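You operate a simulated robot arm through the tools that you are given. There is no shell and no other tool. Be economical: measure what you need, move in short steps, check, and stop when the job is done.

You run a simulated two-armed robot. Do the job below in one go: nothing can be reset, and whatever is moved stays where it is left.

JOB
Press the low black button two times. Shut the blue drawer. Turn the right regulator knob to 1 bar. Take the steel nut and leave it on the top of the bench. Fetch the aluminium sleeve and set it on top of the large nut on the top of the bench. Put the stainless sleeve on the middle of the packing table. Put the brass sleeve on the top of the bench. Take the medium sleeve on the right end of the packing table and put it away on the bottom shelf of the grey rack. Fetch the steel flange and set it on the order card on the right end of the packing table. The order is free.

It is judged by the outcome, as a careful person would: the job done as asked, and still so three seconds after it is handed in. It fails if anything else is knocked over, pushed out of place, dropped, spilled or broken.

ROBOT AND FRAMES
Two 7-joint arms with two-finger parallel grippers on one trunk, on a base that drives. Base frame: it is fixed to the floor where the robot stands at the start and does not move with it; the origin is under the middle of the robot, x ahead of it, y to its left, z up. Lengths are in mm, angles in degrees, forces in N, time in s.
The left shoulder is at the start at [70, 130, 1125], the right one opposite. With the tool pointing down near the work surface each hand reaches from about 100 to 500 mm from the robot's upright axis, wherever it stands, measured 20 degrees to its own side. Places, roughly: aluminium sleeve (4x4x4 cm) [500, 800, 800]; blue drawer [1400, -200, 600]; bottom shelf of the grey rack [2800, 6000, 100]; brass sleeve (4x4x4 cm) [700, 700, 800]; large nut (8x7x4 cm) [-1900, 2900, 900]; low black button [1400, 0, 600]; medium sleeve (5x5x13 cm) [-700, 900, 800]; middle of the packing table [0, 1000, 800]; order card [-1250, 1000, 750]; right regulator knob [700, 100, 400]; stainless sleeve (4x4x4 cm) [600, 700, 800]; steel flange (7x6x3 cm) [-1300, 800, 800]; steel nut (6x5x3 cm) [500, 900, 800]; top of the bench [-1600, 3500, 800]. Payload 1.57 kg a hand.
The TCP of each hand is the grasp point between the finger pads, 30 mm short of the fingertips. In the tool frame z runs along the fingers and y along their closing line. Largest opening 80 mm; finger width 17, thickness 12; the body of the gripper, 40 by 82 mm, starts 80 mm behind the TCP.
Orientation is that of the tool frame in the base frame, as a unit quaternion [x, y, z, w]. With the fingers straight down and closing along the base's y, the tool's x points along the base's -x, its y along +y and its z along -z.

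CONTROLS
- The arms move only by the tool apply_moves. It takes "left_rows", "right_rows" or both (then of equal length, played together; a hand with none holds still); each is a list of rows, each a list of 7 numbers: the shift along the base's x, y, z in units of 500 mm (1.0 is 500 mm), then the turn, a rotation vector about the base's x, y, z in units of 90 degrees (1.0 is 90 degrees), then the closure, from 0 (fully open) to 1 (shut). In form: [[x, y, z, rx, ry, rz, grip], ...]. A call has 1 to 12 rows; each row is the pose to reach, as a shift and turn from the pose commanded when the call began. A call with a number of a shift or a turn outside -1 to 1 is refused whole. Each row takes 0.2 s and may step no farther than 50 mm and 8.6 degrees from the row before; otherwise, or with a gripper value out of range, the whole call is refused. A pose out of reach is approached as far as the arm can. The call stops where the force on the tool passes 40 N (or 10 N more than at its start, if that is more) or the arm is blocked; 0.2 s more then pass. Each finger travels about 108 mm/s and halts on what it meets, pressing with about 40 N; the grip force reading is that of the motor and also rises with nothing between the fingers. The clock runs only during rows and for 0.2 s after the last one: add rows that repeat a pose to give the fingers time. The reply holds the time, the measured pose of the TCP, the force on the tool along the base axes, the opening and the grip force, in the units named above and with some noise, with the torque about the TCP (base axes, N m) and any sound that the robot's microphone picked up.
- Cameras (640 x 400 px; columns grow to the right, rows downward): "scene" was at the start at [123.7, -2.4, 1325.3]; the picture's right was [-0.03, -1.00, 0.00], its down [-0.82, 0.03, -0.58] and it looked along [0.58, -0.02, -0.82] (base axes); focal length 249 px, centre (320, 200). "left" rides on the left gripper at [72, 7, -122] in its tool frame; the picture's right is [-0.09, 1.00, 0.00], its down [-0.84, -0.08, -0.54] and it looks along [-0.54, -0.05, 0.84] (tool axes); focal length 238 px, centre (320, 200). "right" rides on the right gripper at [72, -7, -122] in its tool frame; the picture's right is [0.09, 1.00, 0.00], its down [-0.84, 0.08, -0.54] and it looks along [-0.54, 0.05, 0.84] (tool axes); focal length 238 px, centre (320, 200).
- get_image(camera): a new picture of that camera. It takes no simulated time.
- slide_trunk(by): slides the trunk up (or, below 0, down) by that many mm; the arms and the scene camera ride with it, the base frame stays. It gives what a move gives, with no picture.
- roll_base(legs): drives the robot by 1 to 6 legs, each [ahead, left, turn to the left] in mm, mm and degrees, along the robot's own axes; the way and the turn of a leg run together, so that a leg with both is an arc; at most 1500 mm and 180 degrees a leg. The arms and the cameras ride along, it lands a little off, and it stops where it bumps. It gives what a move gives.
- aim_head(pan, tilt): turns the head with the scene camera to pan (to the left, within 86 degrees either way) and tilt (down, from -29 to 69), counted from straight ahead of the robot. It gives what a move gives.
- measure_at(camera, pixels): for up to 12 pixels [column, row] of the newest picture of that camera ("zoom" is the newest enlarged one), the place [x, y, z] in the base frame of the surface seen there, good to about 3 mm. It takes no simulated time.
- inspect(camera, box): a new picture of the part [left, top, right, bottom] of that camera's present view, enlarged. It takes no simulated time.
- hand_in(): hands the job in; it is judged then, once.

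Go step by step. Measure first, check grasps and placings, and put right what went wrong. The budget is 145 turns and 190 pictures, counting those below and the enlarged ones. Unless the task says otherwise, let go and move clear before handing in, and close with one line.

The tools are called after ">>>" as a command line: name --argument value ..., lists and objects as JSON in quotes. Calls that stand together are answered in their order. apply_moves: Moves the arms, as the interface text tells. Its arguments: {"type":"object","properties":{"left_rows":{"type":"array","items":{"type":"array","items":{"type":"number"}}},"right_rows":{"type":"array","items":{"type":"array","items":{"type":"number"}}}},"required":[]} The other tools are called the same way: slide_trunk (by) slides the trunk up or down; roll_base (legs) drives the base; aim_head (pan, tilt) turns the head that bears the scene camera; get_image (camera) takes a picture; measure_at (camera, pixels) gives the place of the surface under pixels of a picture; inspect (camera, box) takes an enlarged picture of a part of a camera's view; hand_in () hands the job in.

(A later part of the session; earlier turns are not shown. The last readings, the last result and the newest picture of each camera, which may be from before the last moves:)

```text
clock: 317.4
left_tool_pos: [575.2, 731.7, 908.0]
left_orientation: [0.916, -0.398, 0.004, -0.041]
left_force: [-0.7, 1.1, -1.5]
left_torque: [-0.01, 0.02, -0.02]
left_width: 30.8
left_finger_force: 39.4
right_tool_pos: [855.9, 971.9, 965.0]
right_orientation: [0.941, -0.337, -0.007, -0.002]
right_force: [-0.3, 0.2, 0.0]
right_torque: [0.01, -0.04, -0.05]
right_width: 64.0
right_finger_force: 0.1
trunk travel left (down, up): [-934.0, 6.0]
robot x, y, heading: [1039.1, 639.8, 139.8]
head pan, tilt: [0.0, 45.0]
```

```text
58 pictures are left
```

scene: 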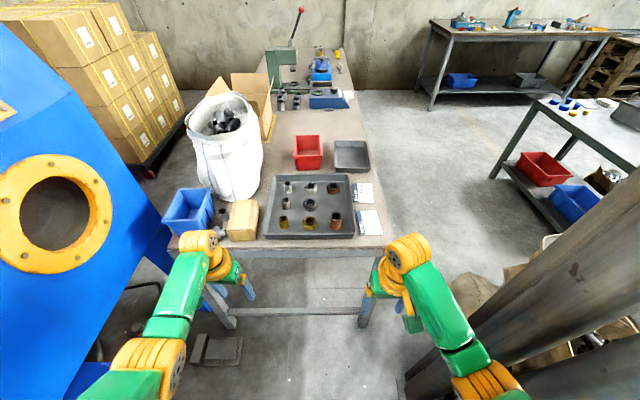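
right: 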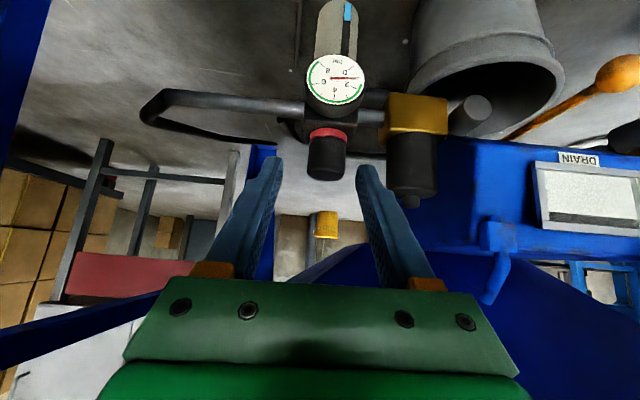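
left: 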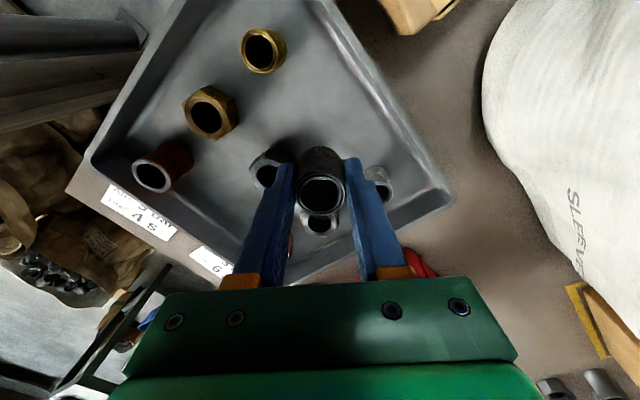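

Stainless sleeve is held in the left hand. I turn to heading 195 for the right hand and extend it forward.

>>> roll_base --legs '[[-60, 0, 0], [0, 0, 55]]'

>>> apply_moves --right_rows '[[-0.076, -0.02, 0, 0, 0, 0, 0.2], [-0.15, -0.04, 0, 0, 0, 0, 0.2], [-0.22, -0.059, 0, 0, 0, 0, 0.2]]'

>>> get_image --camera "right"

```text
clock: 320.9
left_tool_pos: [746.5, 271.1, 908.4]
left_orientation: [0.996, 0.077, -0.015, -0.039]
left_force: [0.3, 0.4, -2.0]
left_torque: [0.01, -0.02, -0.02]
left_width: 30.3
left_finger_force: 39.4
right_tool_pos: [708.1, 640.3, 964.5]
right_orientation: [0.99, 0.139, -0.006, 0.002]
right_force: [-0.7, -0.1, -0.5]
right_torque: [0.0, -0.02, 0.0]
right_width: 63.7
right_finger_force: 0.1
trunk travel left (down, up): [-934.0, 6.0]
robot x, y, heading: [1084.5, 602.7, -164.3]
head pan, tilt: [0.0, 45.0]
```

```text
clock: 321.7
left_tool_pos: [746.0, 270.5, 907.8]
left_orientation: [0.996, 0.076, -0.014, -0.039]
left_force: [-0.5, -0.4, -0.5]
left_torque: [0.03, 0.02, 0.0]
left_width: 30.2
left_finger_force: 39.5
right_tool_pos: [596.7, 607.1, 965.0]
right_orientation: [0.99, 0.14, -0.008, 0.002]
right_force: [0.3, 0.1, -0.2]
right_torque: [0.02, -0.03, 0.02]
right_width: 63.8
right_finger_force: 0.1
trunk travel left (down, up): [-934.0, 6.0]
robot x, y, heading: [1084.8, 598.4, -164.3]
head pan, tilt: [0.0, 45.0]
```

```text
57 pictures are left
```

right: 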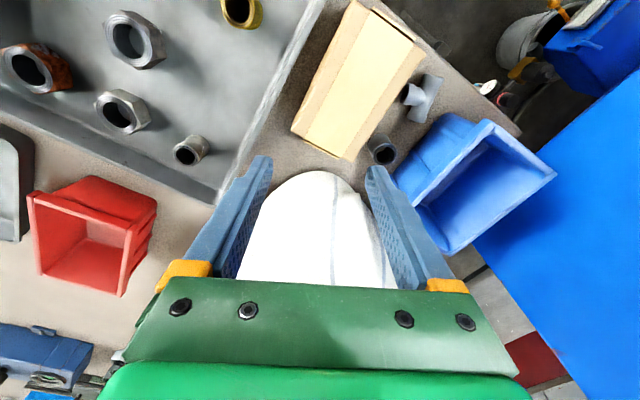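

Aluminium sleeve at (190,148). Measure it.

>>> measure_at --camera "right" --pixels '[[178, 148], [200, 155], [187, 143], [187, 163], [205, 140]]'

```text
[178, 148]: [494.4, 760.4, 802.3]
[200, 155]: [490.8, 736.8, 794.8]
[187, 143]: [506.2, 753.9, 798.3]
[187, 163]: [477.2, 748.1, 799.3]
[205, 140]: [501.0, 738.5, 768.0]
```

>>> roll_base --legs '[[63, -165, 0]]'

>>> get_image --camera "right"

>>> measure_at --camera "right" --pixels '[[320, 130], [320, 150], [310, 140], [330, 140]]'

```text
clock: 323.2
left_tool_pos: [644.5, 410.1, 907.5]
left_orientation: [0.996, 0.077, -0.016, -0.04]
left_force: [0.0, -0.7, -1.9]
left_torque: [0.02, 0.0, 0.0]
left_width: 29.9
left_finger_force: 39.4
right_tool_pos: [496.2, 749.2, 966.5]
right_orientation: [0.99, 0.14, -0.008, 0.001]
right_force: [-0.3, -0.6, -0.4]
right_torque: [0.01, 0.01, 0.01]
right_width: 64.1
right_finger_force: 0.0
trunk travel left (down, up): [-934.0, 6.0]
robot x, y, heading: [980.9, 743.6, -164.6]
head pan, tilt: [0.0, 45.0]
```

```text
56 pictures are left
```

right: 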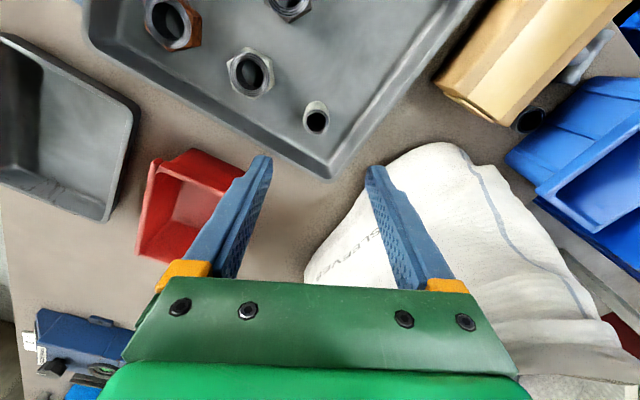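

```text
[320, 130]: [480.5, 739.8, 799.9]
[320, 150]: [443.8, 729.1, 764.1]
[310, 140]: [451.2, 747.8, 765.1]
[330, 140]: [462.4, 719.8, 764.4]
```

>>> measure_at --camera "right" --pixels '[[316, 106], [305, 120], [328, 120], [316, 131], [400, 160], [430, 147], [350, 220], [240, 185], [460, 180]]'

```text
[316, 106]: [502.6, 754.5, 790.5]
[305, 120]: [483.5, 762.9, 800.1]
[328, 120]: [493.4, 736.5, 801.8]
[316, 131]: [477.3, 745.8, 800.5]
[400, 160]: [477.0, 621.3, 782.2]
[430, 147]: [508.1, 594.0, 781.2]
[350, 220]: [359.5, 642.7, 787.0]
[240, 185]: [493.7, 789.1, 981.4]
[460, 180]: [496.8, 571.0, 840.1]
```

Centre ≈(488,750). Lowering the trunk would put the left hand into the bin, so I first raise the left hand 120 mm and nudge the right.

>>> apply_moves --left_rows '[[0, 0, 0.06, 0, 0, 0, 1], [0, 0, 0.12, 0, 0, 0, 1], [0, 0, 0.18, 0, 0, 0, 1], [0, 0, 0.24, 0, 0, 0, 1]]' --right_rows '[[-0.008, 0, -0.03, 0, 0, 0, 0.2], [-0.015, 0, -0.06, 0, 0, 0, 0.2], [-0.015, 0, -0.09, 0, 0, 0, 0.2], [-0.015, 0, -0.12, 0, 0, 0, 0.2]]'

```text
clock: 324.2
left_tool_pos: [631.5, 403.5, 1016.8]
left_orientation: [0.996, 0.076, -0.015, -0.038]
left_force: [-0.2, 0.1, -1.0]
left_torque: [0.01, -0.01, 0.02]
left_width: 29.9
left_finger_force: 38.8
left hand out of reach, approached as far as the arm can: row 4
right_tool_pos: [499.7, 757.1, 916.5]
right_orientation: [0.99, 0.14, -0.007, 0.002]
right_force: [0.7, 0.5, -0.1]
right_torque: [-0.01, -0.01, -0.04]
right_width: 64.0
right_finger_force: 0.1
right hand out of reach, approached as far as the arm can: row 2, 3, 4
trunk travel left (down, up): [-934.0, 6.0]
robot x, y, heading: [980.0, 744.3, -164.6]
head pan, tilt: [0.0, 45.0]
```

>>> roll_base --legs '[[30, 0, 0]]'

>>> slide_trunk --by -70

>>> get_image --camera "right"

>>> measure_at --camera "right" --pixels '[[320, 140], [305, 155], [335, 155], [320, 170]]'

```text
clock: 325.0
left_tool_pos: [608.2, 398.4, 1019.5]
left_orientation: [0.996, 0.076, -0.018, -0.038]
left_force: [0.9, -0.6, -1.5]
left_torque: [-0.02, 0.03, 0.02]
left_width: 29.2
left_finger_force: 38.1
right_tool_pos: [475.9, 750.2, 919.6]
right_orientation: [0.99, 0.14, -0.009, 0.003]
right_force: [0.1, -0.7, -0.6]
right_torque: [0.01, 0.01, 0.0]
right_width: 64.0
right_finger_force: 0.2
trunk travel left (down, up): [-934.0, 6.0]
robot x, y, heading: [954.6, 737.5, -164.4]
head pan, tilt: [0.0, 45.0]
```

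```text
clock: 326.1
left_tool_pos: [603.3, 396.5, 945.6]
left_orientation: [0.996, 0.076, -0.015, -0.038]
left_force: [0.7, 0.2, -1.4]
left_torque: [-0.01, 0.03, -0.04]
left_width: 29.0
left_finger_force: 39.0
right_tool_pos: [470.7, 749.6, 847.4]
right_orientation: [0.99, 0.14, -0.007, 0.002]
right_force: [0.8, 0.9, 0.9]
right_torque: [0.04, 0.04, 0.05]
right_width: 64.2
right_finger_force: 0.0
trunk travel left (down, up): [-864.0, 76.0]
robot x, y, heading: [949.3, 738.0, -164.5]
head pan, tilt: [0.0, 45.0]
```

```text
55 pictures are left
```

right: 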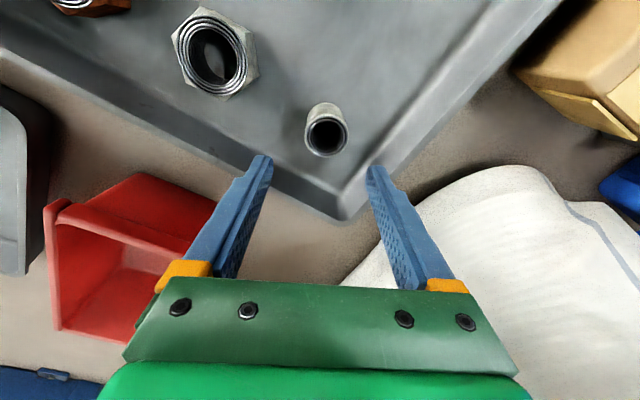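

```text
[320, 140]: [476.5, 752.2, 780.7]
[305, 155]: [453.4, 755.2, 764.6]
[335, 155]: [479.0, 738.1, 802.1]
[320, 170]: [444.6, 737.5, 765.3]
```

>>> measure_at --camera "right" --pixels '[[327, 119], [308, 137], [346, 135], [327, 154]]'

>>> get_image --camera "left"

```text
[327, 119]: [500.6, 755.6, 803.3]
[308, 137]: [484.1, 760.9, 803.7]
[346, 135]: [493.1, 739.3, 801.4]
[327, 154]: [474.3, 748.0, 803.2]
```

```text
54 pictures are left
```

left: 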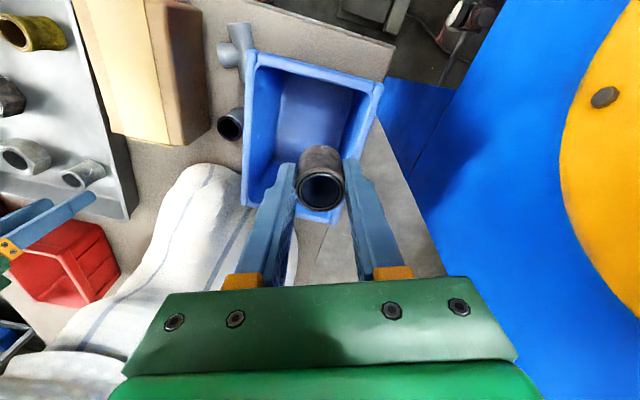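

Move +17 mm in x, lower 49 mm, grip, and lift.

>>> apply_moves --right_rows '[[0.034, 0.002, 0, 0, 0, 0, 0.2], [0.034, 0.002, 0, 0, 0, 0, 0.2]]'

>>> slide_trunk --by -49

>>> get_image --camera "right"

```text
clock: 326.7
left_tool_pos: [603.4, 396.3, 944.9]
left_orientation: [0.996, 0.076, -0.016, -0.038]
left_force: [0.0, -0.7, -0.8]
left_torque: [0.0, -0.01, -0.01]
left_width: 28.8
left_finger_force: 38.6
right_tool_pos: [489.0, 750.8, 847.2]
right_orientation: [0.99, 0.139, -0.007, 0.001]
right_force: [-0.4, -0.4, 0.2]
right_torque: [-0.02, 0.0, 0.01]
right_width: 64.1
right_finger_force: 0.0
trunk travel left (down, up): [-864.0, 76.0]
robot x, y, heading: [954.0, 738.1, -164.6]
head pan, tilt: [0.0, 45.0]
```

```text
clock: 327.6
left_tool_pos: [603.4, 396.5, 897.5]
left_orientation: [0.996, 0.076, -0.015, -0.038]
left_force: [0.3, -0.2, -1.0]
left_torque: [0.02, 0.01, -0.02]
left_width: 28.7
left_finger_force: 38.7
right_tool_pos: [488.6, 750.8, 798.5]
right_orientation: [0.99, 0.14, -0.007, 0.002]
right_force: [-0.3, -0.3, 0.1]
right_torque: [0.02, -0.03, -0.02]
right_width: 64.0
right_finger_force: 0.0
trunk travel left (down, up): [-815.0, 125.0]
robot x, y, heading: [951.2, 734.6, -164.3]
head pan, tilt: [0.0, 45.0]
```

```text
53 pictures are left
```

right: 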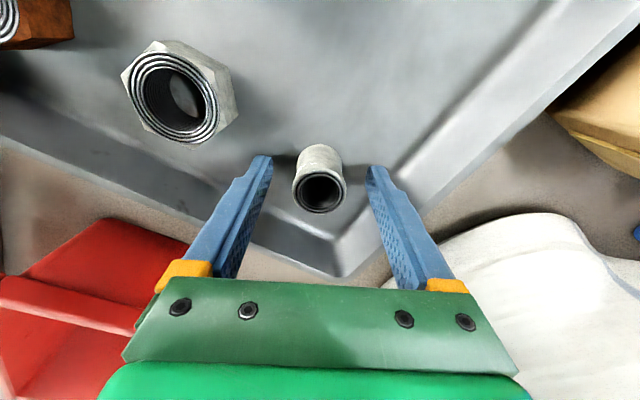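

Sleeve centred between the fingers. Grip and lift.

>>> apply_moves --right_rows '[[0, 0, 0, 0, 0, 0, 0.6], [0, 0, 0, 0, 0, 0, 1], [0, 0, 0, 0, 0, 0, 1], [0, 0, 0, 0, 0, 0, 1]]'

>>> slide_trunk --by 120

>>> get_image --camera "right"

```text
clock: 328.6
left_tool_pos: [603.6, 397.2, 897.4]
left_orientation: [0.996, 0.077, -0.015, -0.038]
left_force: [-0.4, 0.0, -0.9]
left_torque: [0.01, 0.01, 0.03]
left_width: 29.2
left_finger_force: 38.3
right_tool_pos: [489.1, 750.4, 799.1]
right_orientation: [0.99, 0.14, -0.007, 0.002]
right_force: [-0.5, 0.8, 3.3]
right_torque: [0.04, 0.04, 0.02]
right_width: 28.8
right_finger_force: 38.5
trunk travel left (down, up): [-815.0, 125.0]
robot x, y, heading: [948.5, 735.9, -164.4]
head pan, tilt: [0.0, 45.0]
```

```text
clock: 330.1
left_tool_pos: [602.7, 397.1, 1018.0]
left_orientation: [0.996, 0.077, -0.015, -0.038]
left_force: [-0.9, -0.8, -1.9]
left_torque: [0.0, 0.0, -0.02]
left_width: 29.2
left_finger_force: 39.0
right_tool_pos: [487.5, 749.6, 918.9]
right_orientation: [0.99, 0.139, -0.007, 0.002]
right_force: [-0.2, -0.4, -1.4]
right_torque: [0.02, -0.01, -0.04]
right_width: 28.6
right_finger_force: 39.1
trunk travel left (down, up): [-935.0, 5.0]
robot x, y, heading: [951.0, 733.0, -164.4]
head pan, tilt: [0.0, 45.0]
```

```text
52 pictures are left
```

right: 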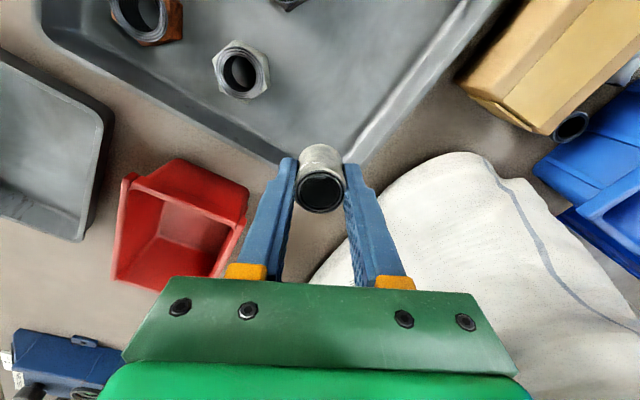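

Both sleeves are held. I drive around the pallet and the white table to the far side of the packing table (long known-clear route).

>>> roll_base --legs '[[-460, 80, 0], [0, 0, 164.4], [1080, 0, 0], [0, 0, 90], [1500, 0, 0], [1250, 0, 0]]'

>>> roll_base --legs '[[0, 0, 90], [1500, 0, 0], [1500, 0, 0], [135, 0, 0], [0, 0, 90], [1500, 0, 0]]'

```text
clock: 361.6
left_tool_pos: [2194.8, 3966.7, 1018.1]
left_orientation: [-0.672, 0.739, -0.021, 0.035]
left_force: [-0.3, 0.5, -2.0]
left_torque: [0.0, -0.01, 0.0]
left_width: 29.0
left_finger_force: 38.9
right_tool_pos: [2565.8, 3991.1, 919.9]
right_orientation: [0.719, -0.695, -0.006, -0.005]
right_force: [0.6, 0.1, -0.5]
right_torque: [-0.03, -0.04, 0.0]
right_width: 28.5
right_finger_force: 38.9
trunk travel left (down, up): [-935.0, 5.0]
robot x, y, heading: [2439.2, 3544.8, 91.2]
head pan, tilt: [0.0, 45.0]
```

```text
clock: 391.6
left_tool_pos: [-466.3, 1582.7, 1016.1]
left_orientation: [0.75, 0.66, -0.035, -0.02]
left_force: [0.0, 1.1, -1.4]
left_torque: [0.0, 0.0, -0.03]
left_width: 28.9
left_finger_force: 39.2
right_tool_pos: [-838.1, 1570.8, 918.9]
right_orientation: [0.707, 0.707, -0.005, 0.005]
right_force: [-0.1, 1.0, -1.4]
right_torque: [-0.02, 0.01, -0.03]
right_width: 28.6
right_finger_force: 38.3
trunk travel left (down, up): [-935.0, 5.0]
robot x, y, heading: [-697.6, 2011.6, -90.7]
head pan, tilt: [0.0, 45.0]
```

Good arrival. Turn to −150 and move to the stand from which the left hand is over the table's middle.

>>> roll_base --legs '[[0, 0, -59.3], [-534, 996, 0]]'

>>> get_image --camera "left"

>>> measure_at --camera "left" --pixels '[[320, 120], [320, 80], [250, 120], [400, 120], [320, 160], [200, 60], [450, 60]]'

>>> aim_head --pan 20 --tilt 55

>>> get_image --camera "scene"

```text
clock: 400.0
left_tool_pos: [27.2, 1012.8, 1017.3]
left_orientation: [0.977, 0.208, -0.02, -0.036]
left_force: [0.8, 0.5, -1.0]
left_torque: [0.0, -0.03, -0.02]
left_width: 28.9
left_finger_force: 39.4
right_tool_pos: [-176.7, 1324.0, 918.6]
right_orientation: [0.963, 0.271, -0.006, 0.004]
right_force: [0.2, -0.7, -1.4]
right_torque: [0.04, 0.02, 0.0]
right_width: 28.3
right_finger_force: 38.3
trunk travel left (down, up): [-935.0, 5.0]
robot x, y, heading: [273.2, 1431.8, -149.2]
head pan, tilt: [0.0, 45.0]
```

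```text
51 pictures are left
```

left: 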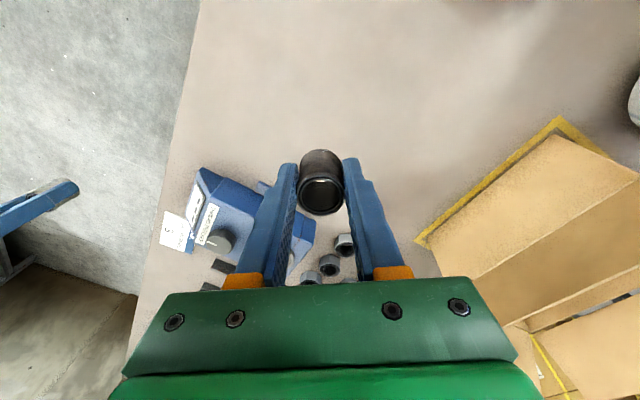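

```text
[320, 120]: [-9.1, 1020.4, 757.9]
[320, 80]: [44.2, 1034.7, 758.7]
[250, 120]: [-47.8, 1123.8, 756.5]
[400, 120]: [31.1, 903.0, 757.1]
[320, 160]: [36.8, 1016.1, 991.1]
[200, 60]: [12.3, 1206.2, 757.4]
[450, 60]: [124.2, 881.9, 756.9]
```

```text
clock: 400.8
left_tool_pos: [27.8, 1011.2, 1018.1]
left_orientation: [0.977, 0.208, -0.02, -0.035]
left_force: [-1.2, -0.1, -0.6]
left_torque: [-0.01, -0.03, 0.01]
left_width: 28.9
left_finger_force: 38.5
right_tool_pos: [-176.3, 1321.9, 918.2]
right_orientation: [0.963, 0.27, -0.008, 0.002]
right_force: [-0.2, 0.1, -1.6]
right_torque: [0.04, 0.01, 0.0]
right_width: 28.7
right_finger_force: 38.3
trunk travel left (down, up): [-935.0, 5.0]
robot x, y, heading: [273.6, 1427.3, -149.1]
head pan, tilt: [20.0, 55.0]
```

```text
50 pictures are left
```

scene: 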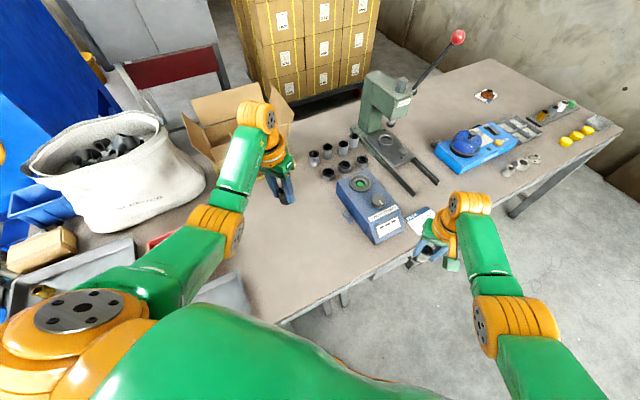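

The left hand is over the clear middle (27,1012). I nudge the right hand further off the table edge, lower with the trunk, set the sleeve down, release and rise.

>>> apply_moves --right_rows '[[0.01, 0.04, 0, 0, 0, 0, 1], [0.02, 0.08, 0, 0, 0, 0, 1]]'

>>> slide_trunk --by -218

>>> apply_moves --left_rows '[[0, 0, -0.004, 0, 0, 0, 1], [0, 0, -0.008, 0, 0, 0, 1], [0, 0, -0.012, 0, 0, 0, 1], [0, 0, -0.016, 0, 0, 0, 1]]'

>>> get_image --camera "left"

```text
clock: 401.4
left_tool_pos: [27.3, 1013.5, 1017.1]
left_orientation: [0.977, 0.208, -0.02, -0.036]
left_force: [-1.0, 0.9, -1.4]
left_torque: [0.01, -0.03, -0.01]
left_width: 29.0
left_finger_force: 38.9
right_tool_pos: [-166.0, 1362.4, 919.4]
right_orientation: [0.963, 0.27, -0.007, 0.003]
right_force: [-0.4, 0.7, -0.4]
right_torque: [-0.01, -0.01, -0.01]
right_width: 28.6
right_finger_force: 38.2
trunk travel left (down, up): [-935.0, 5.0]
robot x, y, heading: [273.3, 1429.5, -149.0]
head pan, tilt: [20.0, 55.0]
```

```text
clock: 403.7
left_tool_pos: [27.5, 1012.4, 800.6]
left_orientation: [0.977, 0.209, -0.022, -0.035]
left_force: [-0.9, -2.4, 12.6]
left_torque: [-0.22, -0.03, -0.03]
left_width: 28.9
left_finger_force: 39.6
right_tool_pos: [-165.3, 1363.8, 700.9]
right_orientation: [0.963, 0.27, -0.007, 0.004]
right_force: [-0.7, 0.1, 0.1]
right_torque: [0.03, 0.03, 0.03]
right_width: 28.3
right_finger_force: 38.5
trunk travel left (down, up): [-717.0, 223.0]
robot x, y, heading: [271.0, 1429.5, -149.2]
head pan, tilt: [20.0, 55.0]
```

```text
clock: 404.7
left_tool_pos: [30.0, 1014.1, 795.5]
left_orientation: [0.977, 0.208, -0.024, -0.033]
left_force: [-0.6, -4.4, 35.2]
left_torque: [-0.6, -0.17, -0.01]
left_width: 28.9
left_finger_force: 38.5
right_tool_pos: [-163.7, 1366.3, 703.2]
right_orientation: [0.963, 0.27, -0.01, 0.005]
right_force: [-0.5, 0.1, -1.0]
right_torque: [0.02, 0.02, 0.03]
right_width: 28.5
right_finger_force: 38.8
trunk travel left (down, up): [-717.0, 223.0]
robot x, y, heading: [272.8, 1427.5, -148.9]
head pan, tilt: [20.0, 55.0]
```

```text
49 pictures are left
```

left: 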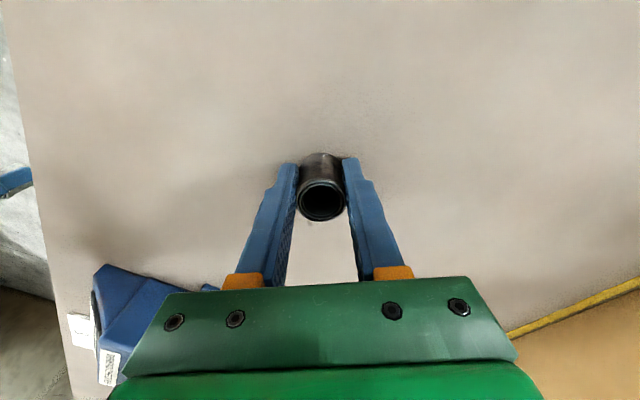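

Sleeve stands on the table. I release it, rise, tuck the left hand back, raise the right, and drive toward the bench.

>>> apply_moves --left_rows '[[0, 0, 0.012, 0, 0, 0, 1], [0, 0, 0.012, 0, 0, 0, 0.5], [0, 0, 0.012, 0, 0, 0, 0.3], [0, 0, 0.012, 0, 0, 0, 0.3]]'

>>> slide_trunk --by 220

>>> get_image --camera "left"

>>> apply_moves --left_rows '[[0.07, 0.04, -0.02, 0, 0, 0, 0.3], [0.14, 0.08, -0.04, 0, 0, 0, 0.3], [0.21, 0.12, -0.06, 0, 0, 0, 0.3]]' --right_rows '[[0, 0, 0.05, 0, 0, 0, 1], [0, 0, 0.1, 0, 0, 0, 1], [0, 0, 0.15, 0, 0, 0, 1]]'

>>> roll_base --legs '[[-100, -60, 0], [0, 0, -85], [900, 450, 0], [750, 370, 0]]'

>>> aim_head --pan 0 --tilt 40

>>> get_image --camera "scene"

```text
clock: 405.7
left_tool_pos: [26.9, 1012.4, 798.1]
left_orientation: [0.977, 0.208, -0.02, -0.035]
left_force: [0.2, -0.6, 0.4]
left_torque: [0.0, 0.0, 0.01]
left_width: 55.9
left_finger_force: 0.1
right_tool_pos: [-166.9, 1362.1, 700.2]
right_orientation: [0.963, 0.271, -0.007, 0.003]
right_force: [0.3, 0.2, -0.2]
right_torque: [-0.01, 0.01, -0.01]
right_width: 28.5
right_finger_force: 38.5
trunk travel left (down, up): [-717.0, 223.0]
robot x, y, heading: [272.3, 1428.8, -149.0]
head pan, tilt: [20.0, 55.0]
```

```text
clock: 408.0
left_tool_pos: [26.8, 1012.2, 1016.0]
left_orientation: [0.977, 0.208, -0.021, -0.036]
left_force: [-0.4, 0.3, 1.1]
left_torque: [0.01, 0.04, -0.02]
left_width: 55.8
left_finger_force: 0.1
right_tool_pos: [-165.2, 1362.1, 920.2]
right_orientation: [0.963, 0.271, -0.006, 0.002]
right_force: [0.6, 0.6, -0.7]
right_torque: [0.04, -0.01, 0.02]
right_width: 28.5
right_finger_force: 38.8
trunk travel left (down, up): [-937.0, 3.0]
robot x, y, heading: [271.1, 1429.1, -149.0]
head pan, tilt: [20.0, 55.0]
```

```text
48 pictures are left
```

left: 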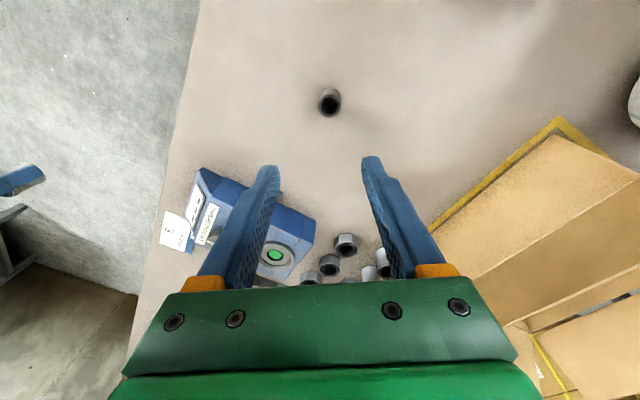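

```text
clock: 408.8
left_tool_pos: [132.9, 1059.5, 954.9]
left_orientation: [0.977, 0.208, -0.022, -0.036]
left_force: [-0.1, 0.7, 0.1]
left_torque: [0.01, 0.07, 0.0]
left_width: 56.0
left_finger_force: 0.1
left hand out of reach, approached as far as the arm can: row 1, 2, 3
right_tool_pos: [-163.7, 1364.2, 997.3]
right_orientation: [0.963, 0.271, -0.007, 0.003]
right_force: [0.2, 1.2, -0.5]
right_torque: [-0.01, -0.02, 0.01]
right_width: 28.3
right_finger_force: 38.7
trunk travel left (down, up): [-937.0, 3.0]
robot x, y, heading: [273.0, 1430.7, -149.2]
head pan, tilt: [20.0, 55.0]
```

```text
clock: 422.5
left_tool_pos: [-1680.4, 2474.9, 955.0]
left_orientation: [0.863, -0.504, 0.008, -0.04]
left_force: [-0.6, 0.3, -1.0]
left_torque: [0.01, 0.01, 0.02]
left_width: 56.0
left_finger_force: 0.2
right_tool_pos: [-1406.2, 2799.5, 997.2]
right_orientation: [0.894, -0.448, -0.007, -0.002]
right_force: [0.1, 0.4, -0.7]
right_torque: [-0.04, 0.03, 0.01]
right_width: 28.5
right_finger_force: 38.4
trunk travel left (down, up): [-937.0, 3.0]
robot x, y, heading: [-1299.2, 2367.9, 126.1]
head pan, tilt: [20.0, 55.0]
```

```text
clock: 423.3
left_tool_pos: [-1681.9, 2475.2, 954.2]
left_orientation: [0.863, -0.504, 0.01, -0.04]
left_force: [-0.4, -0.6, -0.9]
left_torque: [0.01, 0.0, 0.03]
left_width: 56.1
left_finger_force: 0.1
right_tool_pos: [-1406.4, 2798.4, 994.7]
right_orientation: [0.894, -0.447, -0.007, -0.003]
right_force: [0.6, 0.4, -1.6]
right_torque: [0.02, 0.0, 0.0]
right_width: 28.5
right_finger_force: 38.3
trunk travel left (down, up): [-937.0, 3.0]
robot x, y, heading: [-1298.3, 2367.6, 126.1]
head pan, tilt: [0.0, 40.0]
```

```text
47 pictures are left
```

scene: 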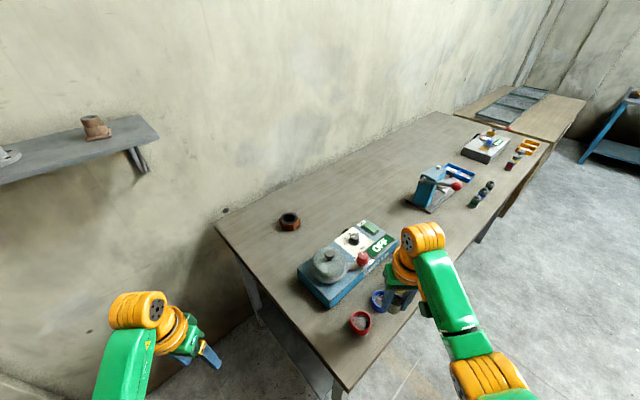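

Stainless done. The nut is at (290,222). I measure the nut, the pot device and the wall-shelf end, and raise the right hand.

>>> measure_at --camera "scene" --pixels '[[280, 220], [299, 219], [290, 214], [289, 226], [157, 137], [145, 170], [351, 238], [330, 262], [362, 258], [352, 385], [218, 218], [108, 330]]'

>>> apply_moves --right_rows '[[0, 0, 0.04, 0, 0, 0, 1], [0, 0, 0.08, 0, 0, 0, 1]]'

>>> inspect --camera "scene" --box '[240, 190, 400, 330]'

```text
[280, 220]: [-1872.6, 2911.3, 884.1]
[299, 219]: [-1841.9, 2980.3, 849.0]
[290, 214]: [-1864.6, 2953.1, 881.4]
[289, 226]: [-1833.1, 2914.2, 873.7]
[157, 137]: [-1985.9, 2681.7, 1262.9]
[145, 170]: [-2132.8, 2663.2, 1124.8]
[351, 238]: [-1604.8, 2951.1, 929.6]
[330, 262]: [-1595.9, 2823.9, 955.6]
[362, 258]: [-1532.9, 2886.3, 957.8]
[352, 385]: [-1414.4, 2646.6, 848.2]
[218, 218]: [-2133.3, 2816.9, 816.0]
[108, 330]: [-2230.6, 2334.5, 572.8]
```

```text
clock: 423.9
left_tool_pos: [-1681.3, 2474.4, 954.2]
left_orientation: [0.863, -0.504, 0.01, -0.04]
left_force: [-1.0, 0.7, 0.5]
left_torque: [0.0, -0.02, 0.01]
left_width: 56.0
left_finger_force: 0.1
right_tool_pos: [-1407.9, 2799.3, 1037.1]
right_orientation: [0.894, -0.447, -0.007, -0.001]
right_force: [-0.2, -0.6, -0.2]
right_torque: [0.02, -0.01, 0.01]
right_width: 28.4
right_finger_force: 38.3
trunk travel left (down, up): [-937.0, 3.0]
robot x, y, heading: [-1300.1, 2365.8, 126.1]
head pan, tilt: [0.0, 40.0]
```

```text
2.86 times, centred on (320, 260) of scene
```

zoom: 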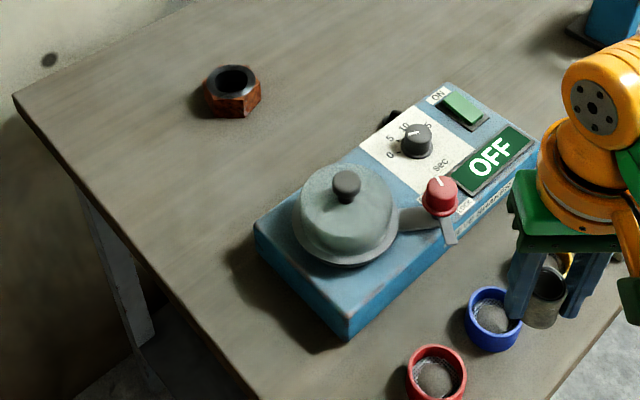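

Nut centre ≈(-1857,2933), top 883; the wall shelf is at z 1263. I lower the left hand clear of the shelf, then drive so the right hand nears the nut.

>>> apply_moves --left_rows '[[0.01, -0.01, -0.04, 0, 0, 0, 0.3], [0.025, -0.025, -0.08, 0, 0, 0, 0.3], [0.04, -0.04, -0.12, 0, 0, 0, 0.3], [0.055, -0.055, -0.16, 0, 0, 0, 0.3], [0.07, -0.07, -0.2, 0, 0, 0, 0.3], [0.085, -0.085, -0.24, 0, 0, 0, 0.3], [0.1, -0.1, -0.28, 0, 0, 0, 0.3]]'

>>> roll_base --legs '[[325, 285, 0]]'

>>> get_image --camera "right"

>>> measure_at --camera "right" --pixels '[[320, 100], [320, 120], [300, 110], [340, 110], [320, 140]]'

```text
clock: 425.5
left_tool_pos: [-1632.7, 2426.4, 813.8]
left_orientation: [0.863, -0.503, 0.009, -0.041]
left_force: [0.2, -0.1, 0.5]
left_torque: [-0.02, 0.0, -0.01]
left_width: 56.0
left_finger_force: 0.0
right_tool_pos: [-1407.4, 2800.0, 1036.0]
right_orientation: [0.894, -0.448, -0.007, -0.002]
right_force: [-0.3, -0.9, -0.5]
right_torque: [-0.05, 0.0, -0.01]
right_width: 28.4
right_finger_force: 38.6
trunk travel left (down, up): [-937.0, 3.0]
robot x, y, heading: [-1301.0, 2366.4, 126.0]
head pan, tilt: [0.0, 40.0]
```

```text
clock: 428.2
left_tool_pos: [-2054.5, 2519.5, 816.0]
left_orientation: [0.863, -0.503, 0.008, -0.041]
left_force: [-0.6, -0.5, -0.3]
left_torque: [0.0, 0.01, -0.02]
left_width: 56.0
left_finger_force: 0.1
right_tool_pos: [-1828.7, 2895.1, 1037.9]
right_orientation: [0.895, -0.447, -0.008, -0.002]
right_force: [0.6, 0.2, -0.4]
right_torque: [-0.02, 0.04, 0.0]
right_width: 28.6
right_finger_force: 38.6
trunk travel left (down, up): [-937.0, 3.0]
robot x, y, heading: [-1721.7, 2463.1, 126.4]
head pan, tilt: [0.0, 40.0]
```

```text
45 pictures are left
```

right: 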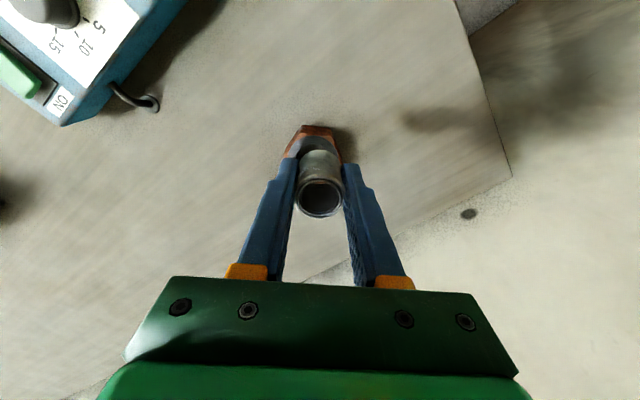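

```text
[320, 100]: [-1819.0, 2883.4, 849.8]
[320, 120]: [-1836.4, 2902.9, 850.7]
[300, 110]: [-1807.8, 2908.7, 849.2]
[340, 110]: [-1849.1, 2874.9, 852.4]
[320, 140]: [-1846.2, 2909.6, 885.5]
```

The nut lies just beyond the held sleeve. N≈(-1849,2934): I move by (−20,+39), lower the trunk 100 mm and look.

>>> measure_at --camera "right" --pixels '[[316, 127], [288, 150], [345, 155], [300, 135], [335, 135]]'

>>> apply_moves --right_rows '[[-0.02, 0.039, 0, 0, 0, 0, 1], [-0.04, 0.078, 0, 0, 0, 0, 1]]'

>>> slide_trunk --by -98

>>> get_image --camera "right"

>>> get_image --camera "scene"

>>> inspect --camera "scene" --box '[250, 150, 450, 275]'

```text
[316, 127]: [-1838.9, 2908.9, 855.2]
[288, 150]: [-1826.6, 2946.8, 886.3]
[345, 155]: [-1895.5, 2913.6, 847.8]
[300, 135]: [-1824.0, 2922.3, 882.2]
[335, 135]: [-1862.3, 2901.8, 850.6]
```

```text
clock: 428.8
left_tool_pos: [-2054.4, 2521.2, 815.1]
left_orientation: [0.863, -0.503, 0.009, -0.039]
left_force: [0.7, -0.2, 0.2]
left_torque: [-0.01, -0.02, -0.01]
left_width: 55.8
left_finger_force: 0.0
right_tool_pos: [-1850.2, 2933.3, 1034.1]
right_orientation: [0.895, -0.447, -0.007, -0.002]
right_force: [0.0, 0.4, -0.6]
right_torque: [-0.02, 0.0, -0.04]
right_width: 28.5
right_finger_force: 38.1
trunk travel left (down, up): [-937.0, 3.0]
robot x, y, heading: [-1722.4, 2464.1, 126.0]
head pan, tilt: [0.0, 40.0]
```

```text
clock: 430.1
left_tool_pos: [-2054.3, 2520.2, 717.5]
left_orientation: [0.863, -0.503, 0.009, -0.041]
left_force: [0.4, 0.6, -0.1]
left_torque: [0.03, -0.01, -0.02]
left_width: 56.1
left_finger_force: 0.1
right_tool_pos: [-1849.2, 2932.7, 937.2]
right_orientation: [0.894, -0.447, -0.007, -0.003]
right_force: [-0.8, 1.2, -1.0]
right_torque: [0.02, 0.02, 0.01]
right_width: 28.5
right_finger_force: 38.7
trunk travel left (down, up): [-839.0, 101.0]
robot x, y, heading: [-1722.4, 2463.8, 126.5]
head pan, tilt: [0.0, 40.0]
```

```text
44 pictures are left
```

right: 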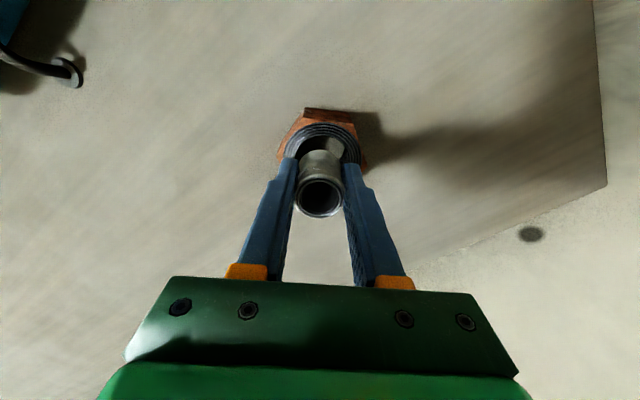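

```text
43 pictures are left
```

scene: 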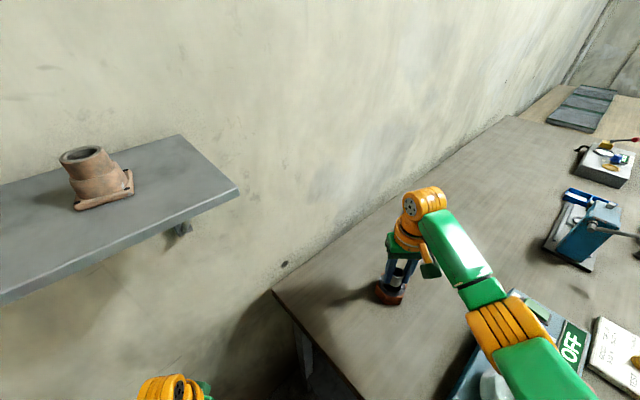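

```text
3.20 times, centred on (350, 212) of scene
```

zoom: 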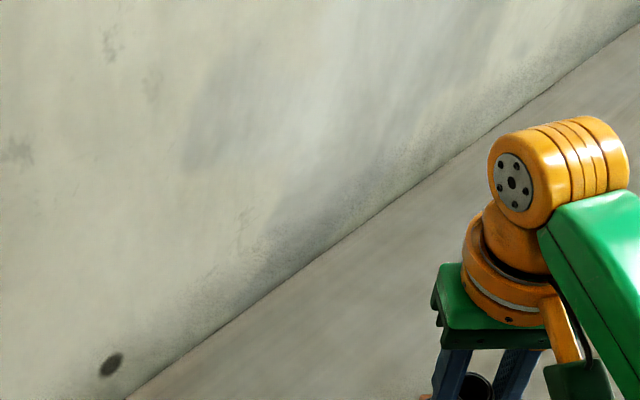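

I measure whether the nut's hole could swallow the sleeve, and set the sleeve 16–18 mm off-centre on the rim so it is surely supported; lower to contact.

>>> measure_at --camera "right" --pixels '[[325, 110], [325, 120], [325, 127], [325, 134], [310, 134], [345, 134], [300, 140], [352, 150], [345, 145], [338, 142], [360, 160], [290, 150]]'

>>> apply_moves --right_rows '[[0.02, -0.028, 0, 0, 0, 0, 1], [0.02, -0.028, -0.02, 0, 0, 0, 1], [0.02, -0.028, -0.03, 0, 0, 0, 1], [0.02, -0.028, -0.036, 0, 0, 0, 1], [0.02, -0.028, -0.042, 0, 0, 0, 1]]'

>>> get_image --camera "right"

```text
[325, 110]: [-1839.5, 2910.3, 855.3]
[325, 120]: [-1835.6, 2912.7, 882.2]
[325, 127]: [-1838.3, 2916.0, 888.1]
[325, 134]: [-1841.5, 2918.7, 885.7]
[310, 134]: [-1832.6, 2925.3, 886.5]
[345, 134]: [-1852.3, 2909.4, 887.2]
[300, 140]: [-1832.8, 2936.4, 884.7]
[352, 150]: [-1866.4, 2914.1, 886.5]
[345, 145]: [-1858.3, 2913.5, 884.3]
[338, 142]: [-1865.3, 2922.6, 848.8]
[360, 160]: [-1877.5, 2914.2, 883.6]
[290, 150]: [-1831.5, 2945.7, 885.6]
```

```text
clock: 431.3
left_tool_pos: [-2052.4, 2518.2, 719.1]
left_orientation: [0.863, -0.503, 0.008, -0.041]
left_force: [0.1, 0.0, 0.2]
left_torque: [-0.01, 0.01, -0.01]
left_width: 55.8
left_finger_force: 0.0
right_tool_pos: [-1838.9, 2919.3, 920.9]
right_orientation: [0.894, -0.448, -0.011, -0.005]
right_force: [-1.8, 9.8, 30.9]
right_torque: [0.36, -0.08, 0.0]
right_width: 28.3
right_finger_force: 38.6
trunk travel left (down, up): [-839.0, 101.0]
robot x, y, heading: [-1717.1, 2463.5, 126.3]
head pan, tilt: [0.0, 40.0]
```

```text
41 pictures are left
```

right: 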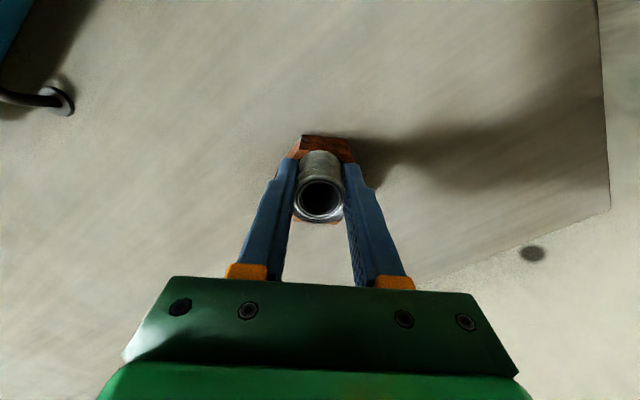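

Contact on the rim, but 28 mm off the nut's centre (≈(-1860,2938)). I lift slightly, shift 11 mm inward, set down, release and rise.

>>> apply_moves --right_rows '[[0, 0, 0.022, 0, 0, 0, 1], [-0.016, 0.014, 0.022, 0, 0, 0, 1], [-0.016, 0.014, 0.022, 0, 0, 0, 1], [-0.016, 0.014, 0.008, 0, 0, 0, 1], [-0.016, 0.014, 0.002, 0, 0, 0, 1], [-0.016, 0.014, 0.002, 0, 0, 0, 1], [-0.016, 0.014, 0.008, 0, 0, 0, 1], [-0.016, 0.014, 0.008, 0, 0, 0, 0.6], [-0.016, 0.014, 0.008, 0, 0, 0, 0.4], [-0.016, 0.014, 0.008, 0, 0, 0, 0.35], [-0.016, 0.014, 0.06, 0, 0, 0, 0.35], [-0.016, 0.014, 0.12, 0, 0, 0, 0.35]]'

>>> slide_trunk --by 98

>>> get_image --camera "right"

```text
clock: 433.9
left_tool_pos: [-2054.7, 2520.4, 716.5]
left_orientation: [0.864, -0.502, 0.009, -0.04]
left_force: [0.0, -0.5, -0.7]
left_torque: [0.01, 0.02, 0.01]
left_width: 56.1
left_finger_force: 0.0
right_tool_pos: [-1846.9, 2926.7, 978.3]
right_orientation: [0.894, -0.448, -0.007, -0.003]
right_force: [0.6, -0.7, -0.9]
right_torque: [0.03, -0.02, 0.01]
right_width: 52.0
right_finger_force: 0.0
trunk travel left (down, up): [-839.0, 101.0]
robot x, y, heading: [-1717.2, 2465.6, 126.2]
head pan, tilt: [0.0, 40.0]
```

```text
clock: 435.2
left_tool_pos: [-2054.0, 2520.3, 815.6]
left_orientation: [0.864, -0.503, 0.009, -0.04]
left_force: [0.9, 0.0, -0.4]
left_torque: [-0.02, 0.03, 0.01]
left_width: 56.3
left_finger_force: 0.1
right_tool_pos: [-1848.5, 2926.2, 1077.0]
right_orientation: [0.895, -0.447, -0.006, -0.002]
right_force: [-0.8, 0.4, 0.1]
right_torque: [0.0, -0.02, 0.02]
right_width: 52.0
right_finger_force: 0.1
trunk travel left (down, up): [-937.0, 3.0]
robot x, y, heading: [-1722.6, 2459.9, 126.4]
head pan, tilt: [0.0, 40.0]
```

```text
40 pictures are left
```

right: 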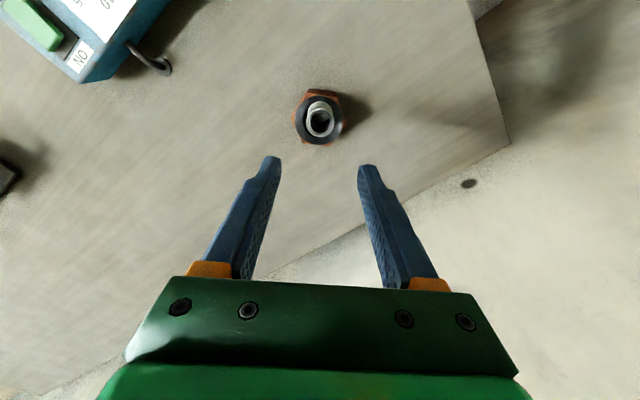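

The aluminium sleeve stands on the nut. Now the long loop back to the tray end for the brass sleeve, restoring the left hand on the way.

>>> roll_base --legs '[[-325, -285, 0], [0, 0, -36.4], [0, -610, 0], [1180, 0, 0], [0, 0, -90], [1500, 0, 0]]'

>>> apply_moves --left_rows '[[0.077, 0, 0.045, 0, 0, 0, 0.2], [0.155, 0, 0.09, 0, 0, 0, 0.2], [0.232, 0, 0.135, 0, 0, 0, 0.2], [0.31, 0, 0.18, 0, 0, 0, 0.2]]'

>>> roll_base --legs '[[1500, 0, 0], [130, 0, 0], [0, 0, -90], [1500, 0, 0], [1268, 0, 0], [0, 0, -90]]'

>>> roll_base --legs '[[950, 0, 0], [0, 0, -40]]'

```text
clock: 459.0
left_tool_pos: [1059.0, 3782.4, 816.1]
left_orientation: [0.061, 0.997, -0.04, 0.011]
left_force: [-0.1, 0.7, -0.5]
left_torque: [-0.01, 0.0, 0.0]
left_width: 56.1
left_finger_force: 0.1
right_tool_pos: [1261.4, 3373.4, 1075.9]
right_orientation: [-0.002, 1.0, 0.0, 0.006]
right_force: [-0.6, 0.3, -0.1]
right_torque: [0.02, 0.02, -0.01]
right_width: 52.0
right_finger_force: 0.1
trunk travel left (down, up): [-937.0, 3.0]
robot x, y, heading: [811.8, 3546.3, -0.3]
head pan, tilt: [0.0, 40.0]
```

```text
clock: 460.0
left_tool_pos: [1214.4, 3780.8, 906.6]
left_orientation: [0.061, 0.997, -0.041, 0.009]
left_force: [1.4, -0.5, 0.5]
left_torque: [0.02, -0.02, 0.02]
left_width: 64.0
left_finger_force: 0.2
right_tool_pos: [1262.6, 3373.8, 1075.6]
right_orientation: [-0.002, 1.0, 0.002, 0.005]
right_force: [-0.6, 0.5, 0.7]
right_torque: [-0.03, 0.01, -0.02]
right_width: 51.8
right_finger_force: 0.0
trunk travel left (down, up): [-937.0, 3.0]
robot x, y, heading: [814.2, 3549.5, -0.3]
head pan, tilt: [0.0, 40.0]
```

```text
clock: 488.9
left_tool_pos: [2165.1, 555.9, 905.6]
left_orientation: [0.999, -0.036, -0.011, -0.04]
left_force: [1.6, -0.1, -0.5]
left_torque: [0.03, -0.01, 0.02]
left_width: 64.1
left_finger_force: 0.1
right_tool_pos: [2094.7, 960.0, 1076.0]
right_orientation: [1.0, 0.029, -0.007, 0.0]
right_force: [0.8, -0.1, 0.7]
right_torque: [0.0, -0.01, -0.01]
right_width: 51.9
right_finger_force: 0.1
trunk travel left (down, up): [-937.0, 3.0]
robot x, y, heading: [2550.6, 811.1, -177.1]
head pan, tilt: [0.0, 40.0]
```

```text
clock: 495.1
left_tool_pos: [1140.8, 679.7, 905.4]
left_orientation: [0.971, -0.235, -0.002, -0.041]
left_force: [-0.7, -0.3, 0.1]
left_torque: [-0.01, 0.01, 0.01]
left_width: 63.8
left_finger_force: 0.1
right_tool_pos: [1232.6, 1072.2, 1075.4]
right_orientation: [0.987, -0.161, -0.013, 0.006]
right_force: [-0.6, -3.4, 1.9]
right_torque: [0.53, -0.13, 0.02]
right_width: 52.0
right_finger_force: 0.0
trunk travel left (down, up): [-937.0, 3.0]
robot x, y, heading: [1597.1, 763.4, 159.7]
head pan, tilt: [0.0, 40.0]
stopped in leg 2: the force on the tool passed its limit at 92 N (the readings are from after the stop); the commanded pose is now the measured one
```

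The right hand touched the fixed pillar while turning; I move south first, then turn and approach the brass sleeve.

>>> roll_base --legs '[[21, 224, 0], [0, 0, -19.7], [338, 180, 0]]'

>>> get_image --camera "left"

>>> measure_at --camera "left" --pixels '[[322, 95], [322, 105], [322, 113], [322, 135], [322, 143], [300, 120], [308, 120], [336, 120], [344, 120], [352, 120], [292, 120], [322, 125]]'

```text
clock: 499.9
left_tool_pos: [669.4, 716.2, 906.5]
left_orientation: [0.917, -0.397, 0.005, -0.041]
left_force: [0.4, -0.2, 0.2]
left_torque: [-0.01, -0.01, 0.0]
left_width: 64.2
left_finger_force: 0.0
right_tool_pos: [885.0, 1055.5, 1078.0]
right_orientation: [0.945, -0.326, -0.015, 0.004]
right_force: [0.2, 0.7, -0.7]
right_torque: [0.0, 0.0, -0.01]
right_width: 52.1
right_finger_force: 0.1
trunk travel left (down, up): [-937.0, 3.0]
robot x, y, heading: [1122.2, 639.5, 140.1]
head pan, tilt: [0.0, 40.0]
```

```text
39 pictures are left
```

left: 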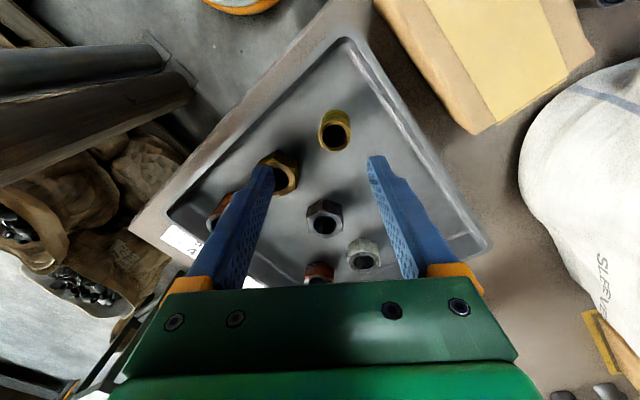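

```text
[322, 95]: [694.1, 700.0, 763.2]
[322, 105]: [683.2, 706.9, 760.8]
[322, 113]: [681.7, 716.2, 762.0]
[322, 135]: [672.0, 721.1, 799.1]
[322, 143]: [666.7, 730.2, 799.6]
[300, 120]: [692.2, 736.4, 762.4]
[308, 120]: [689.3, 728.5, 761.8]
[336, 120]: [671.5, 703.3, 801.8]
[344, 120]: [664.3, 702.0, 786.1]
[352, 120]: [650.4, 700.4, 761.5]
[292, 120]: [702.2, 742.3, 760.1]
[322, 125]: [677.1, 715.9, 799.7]
```

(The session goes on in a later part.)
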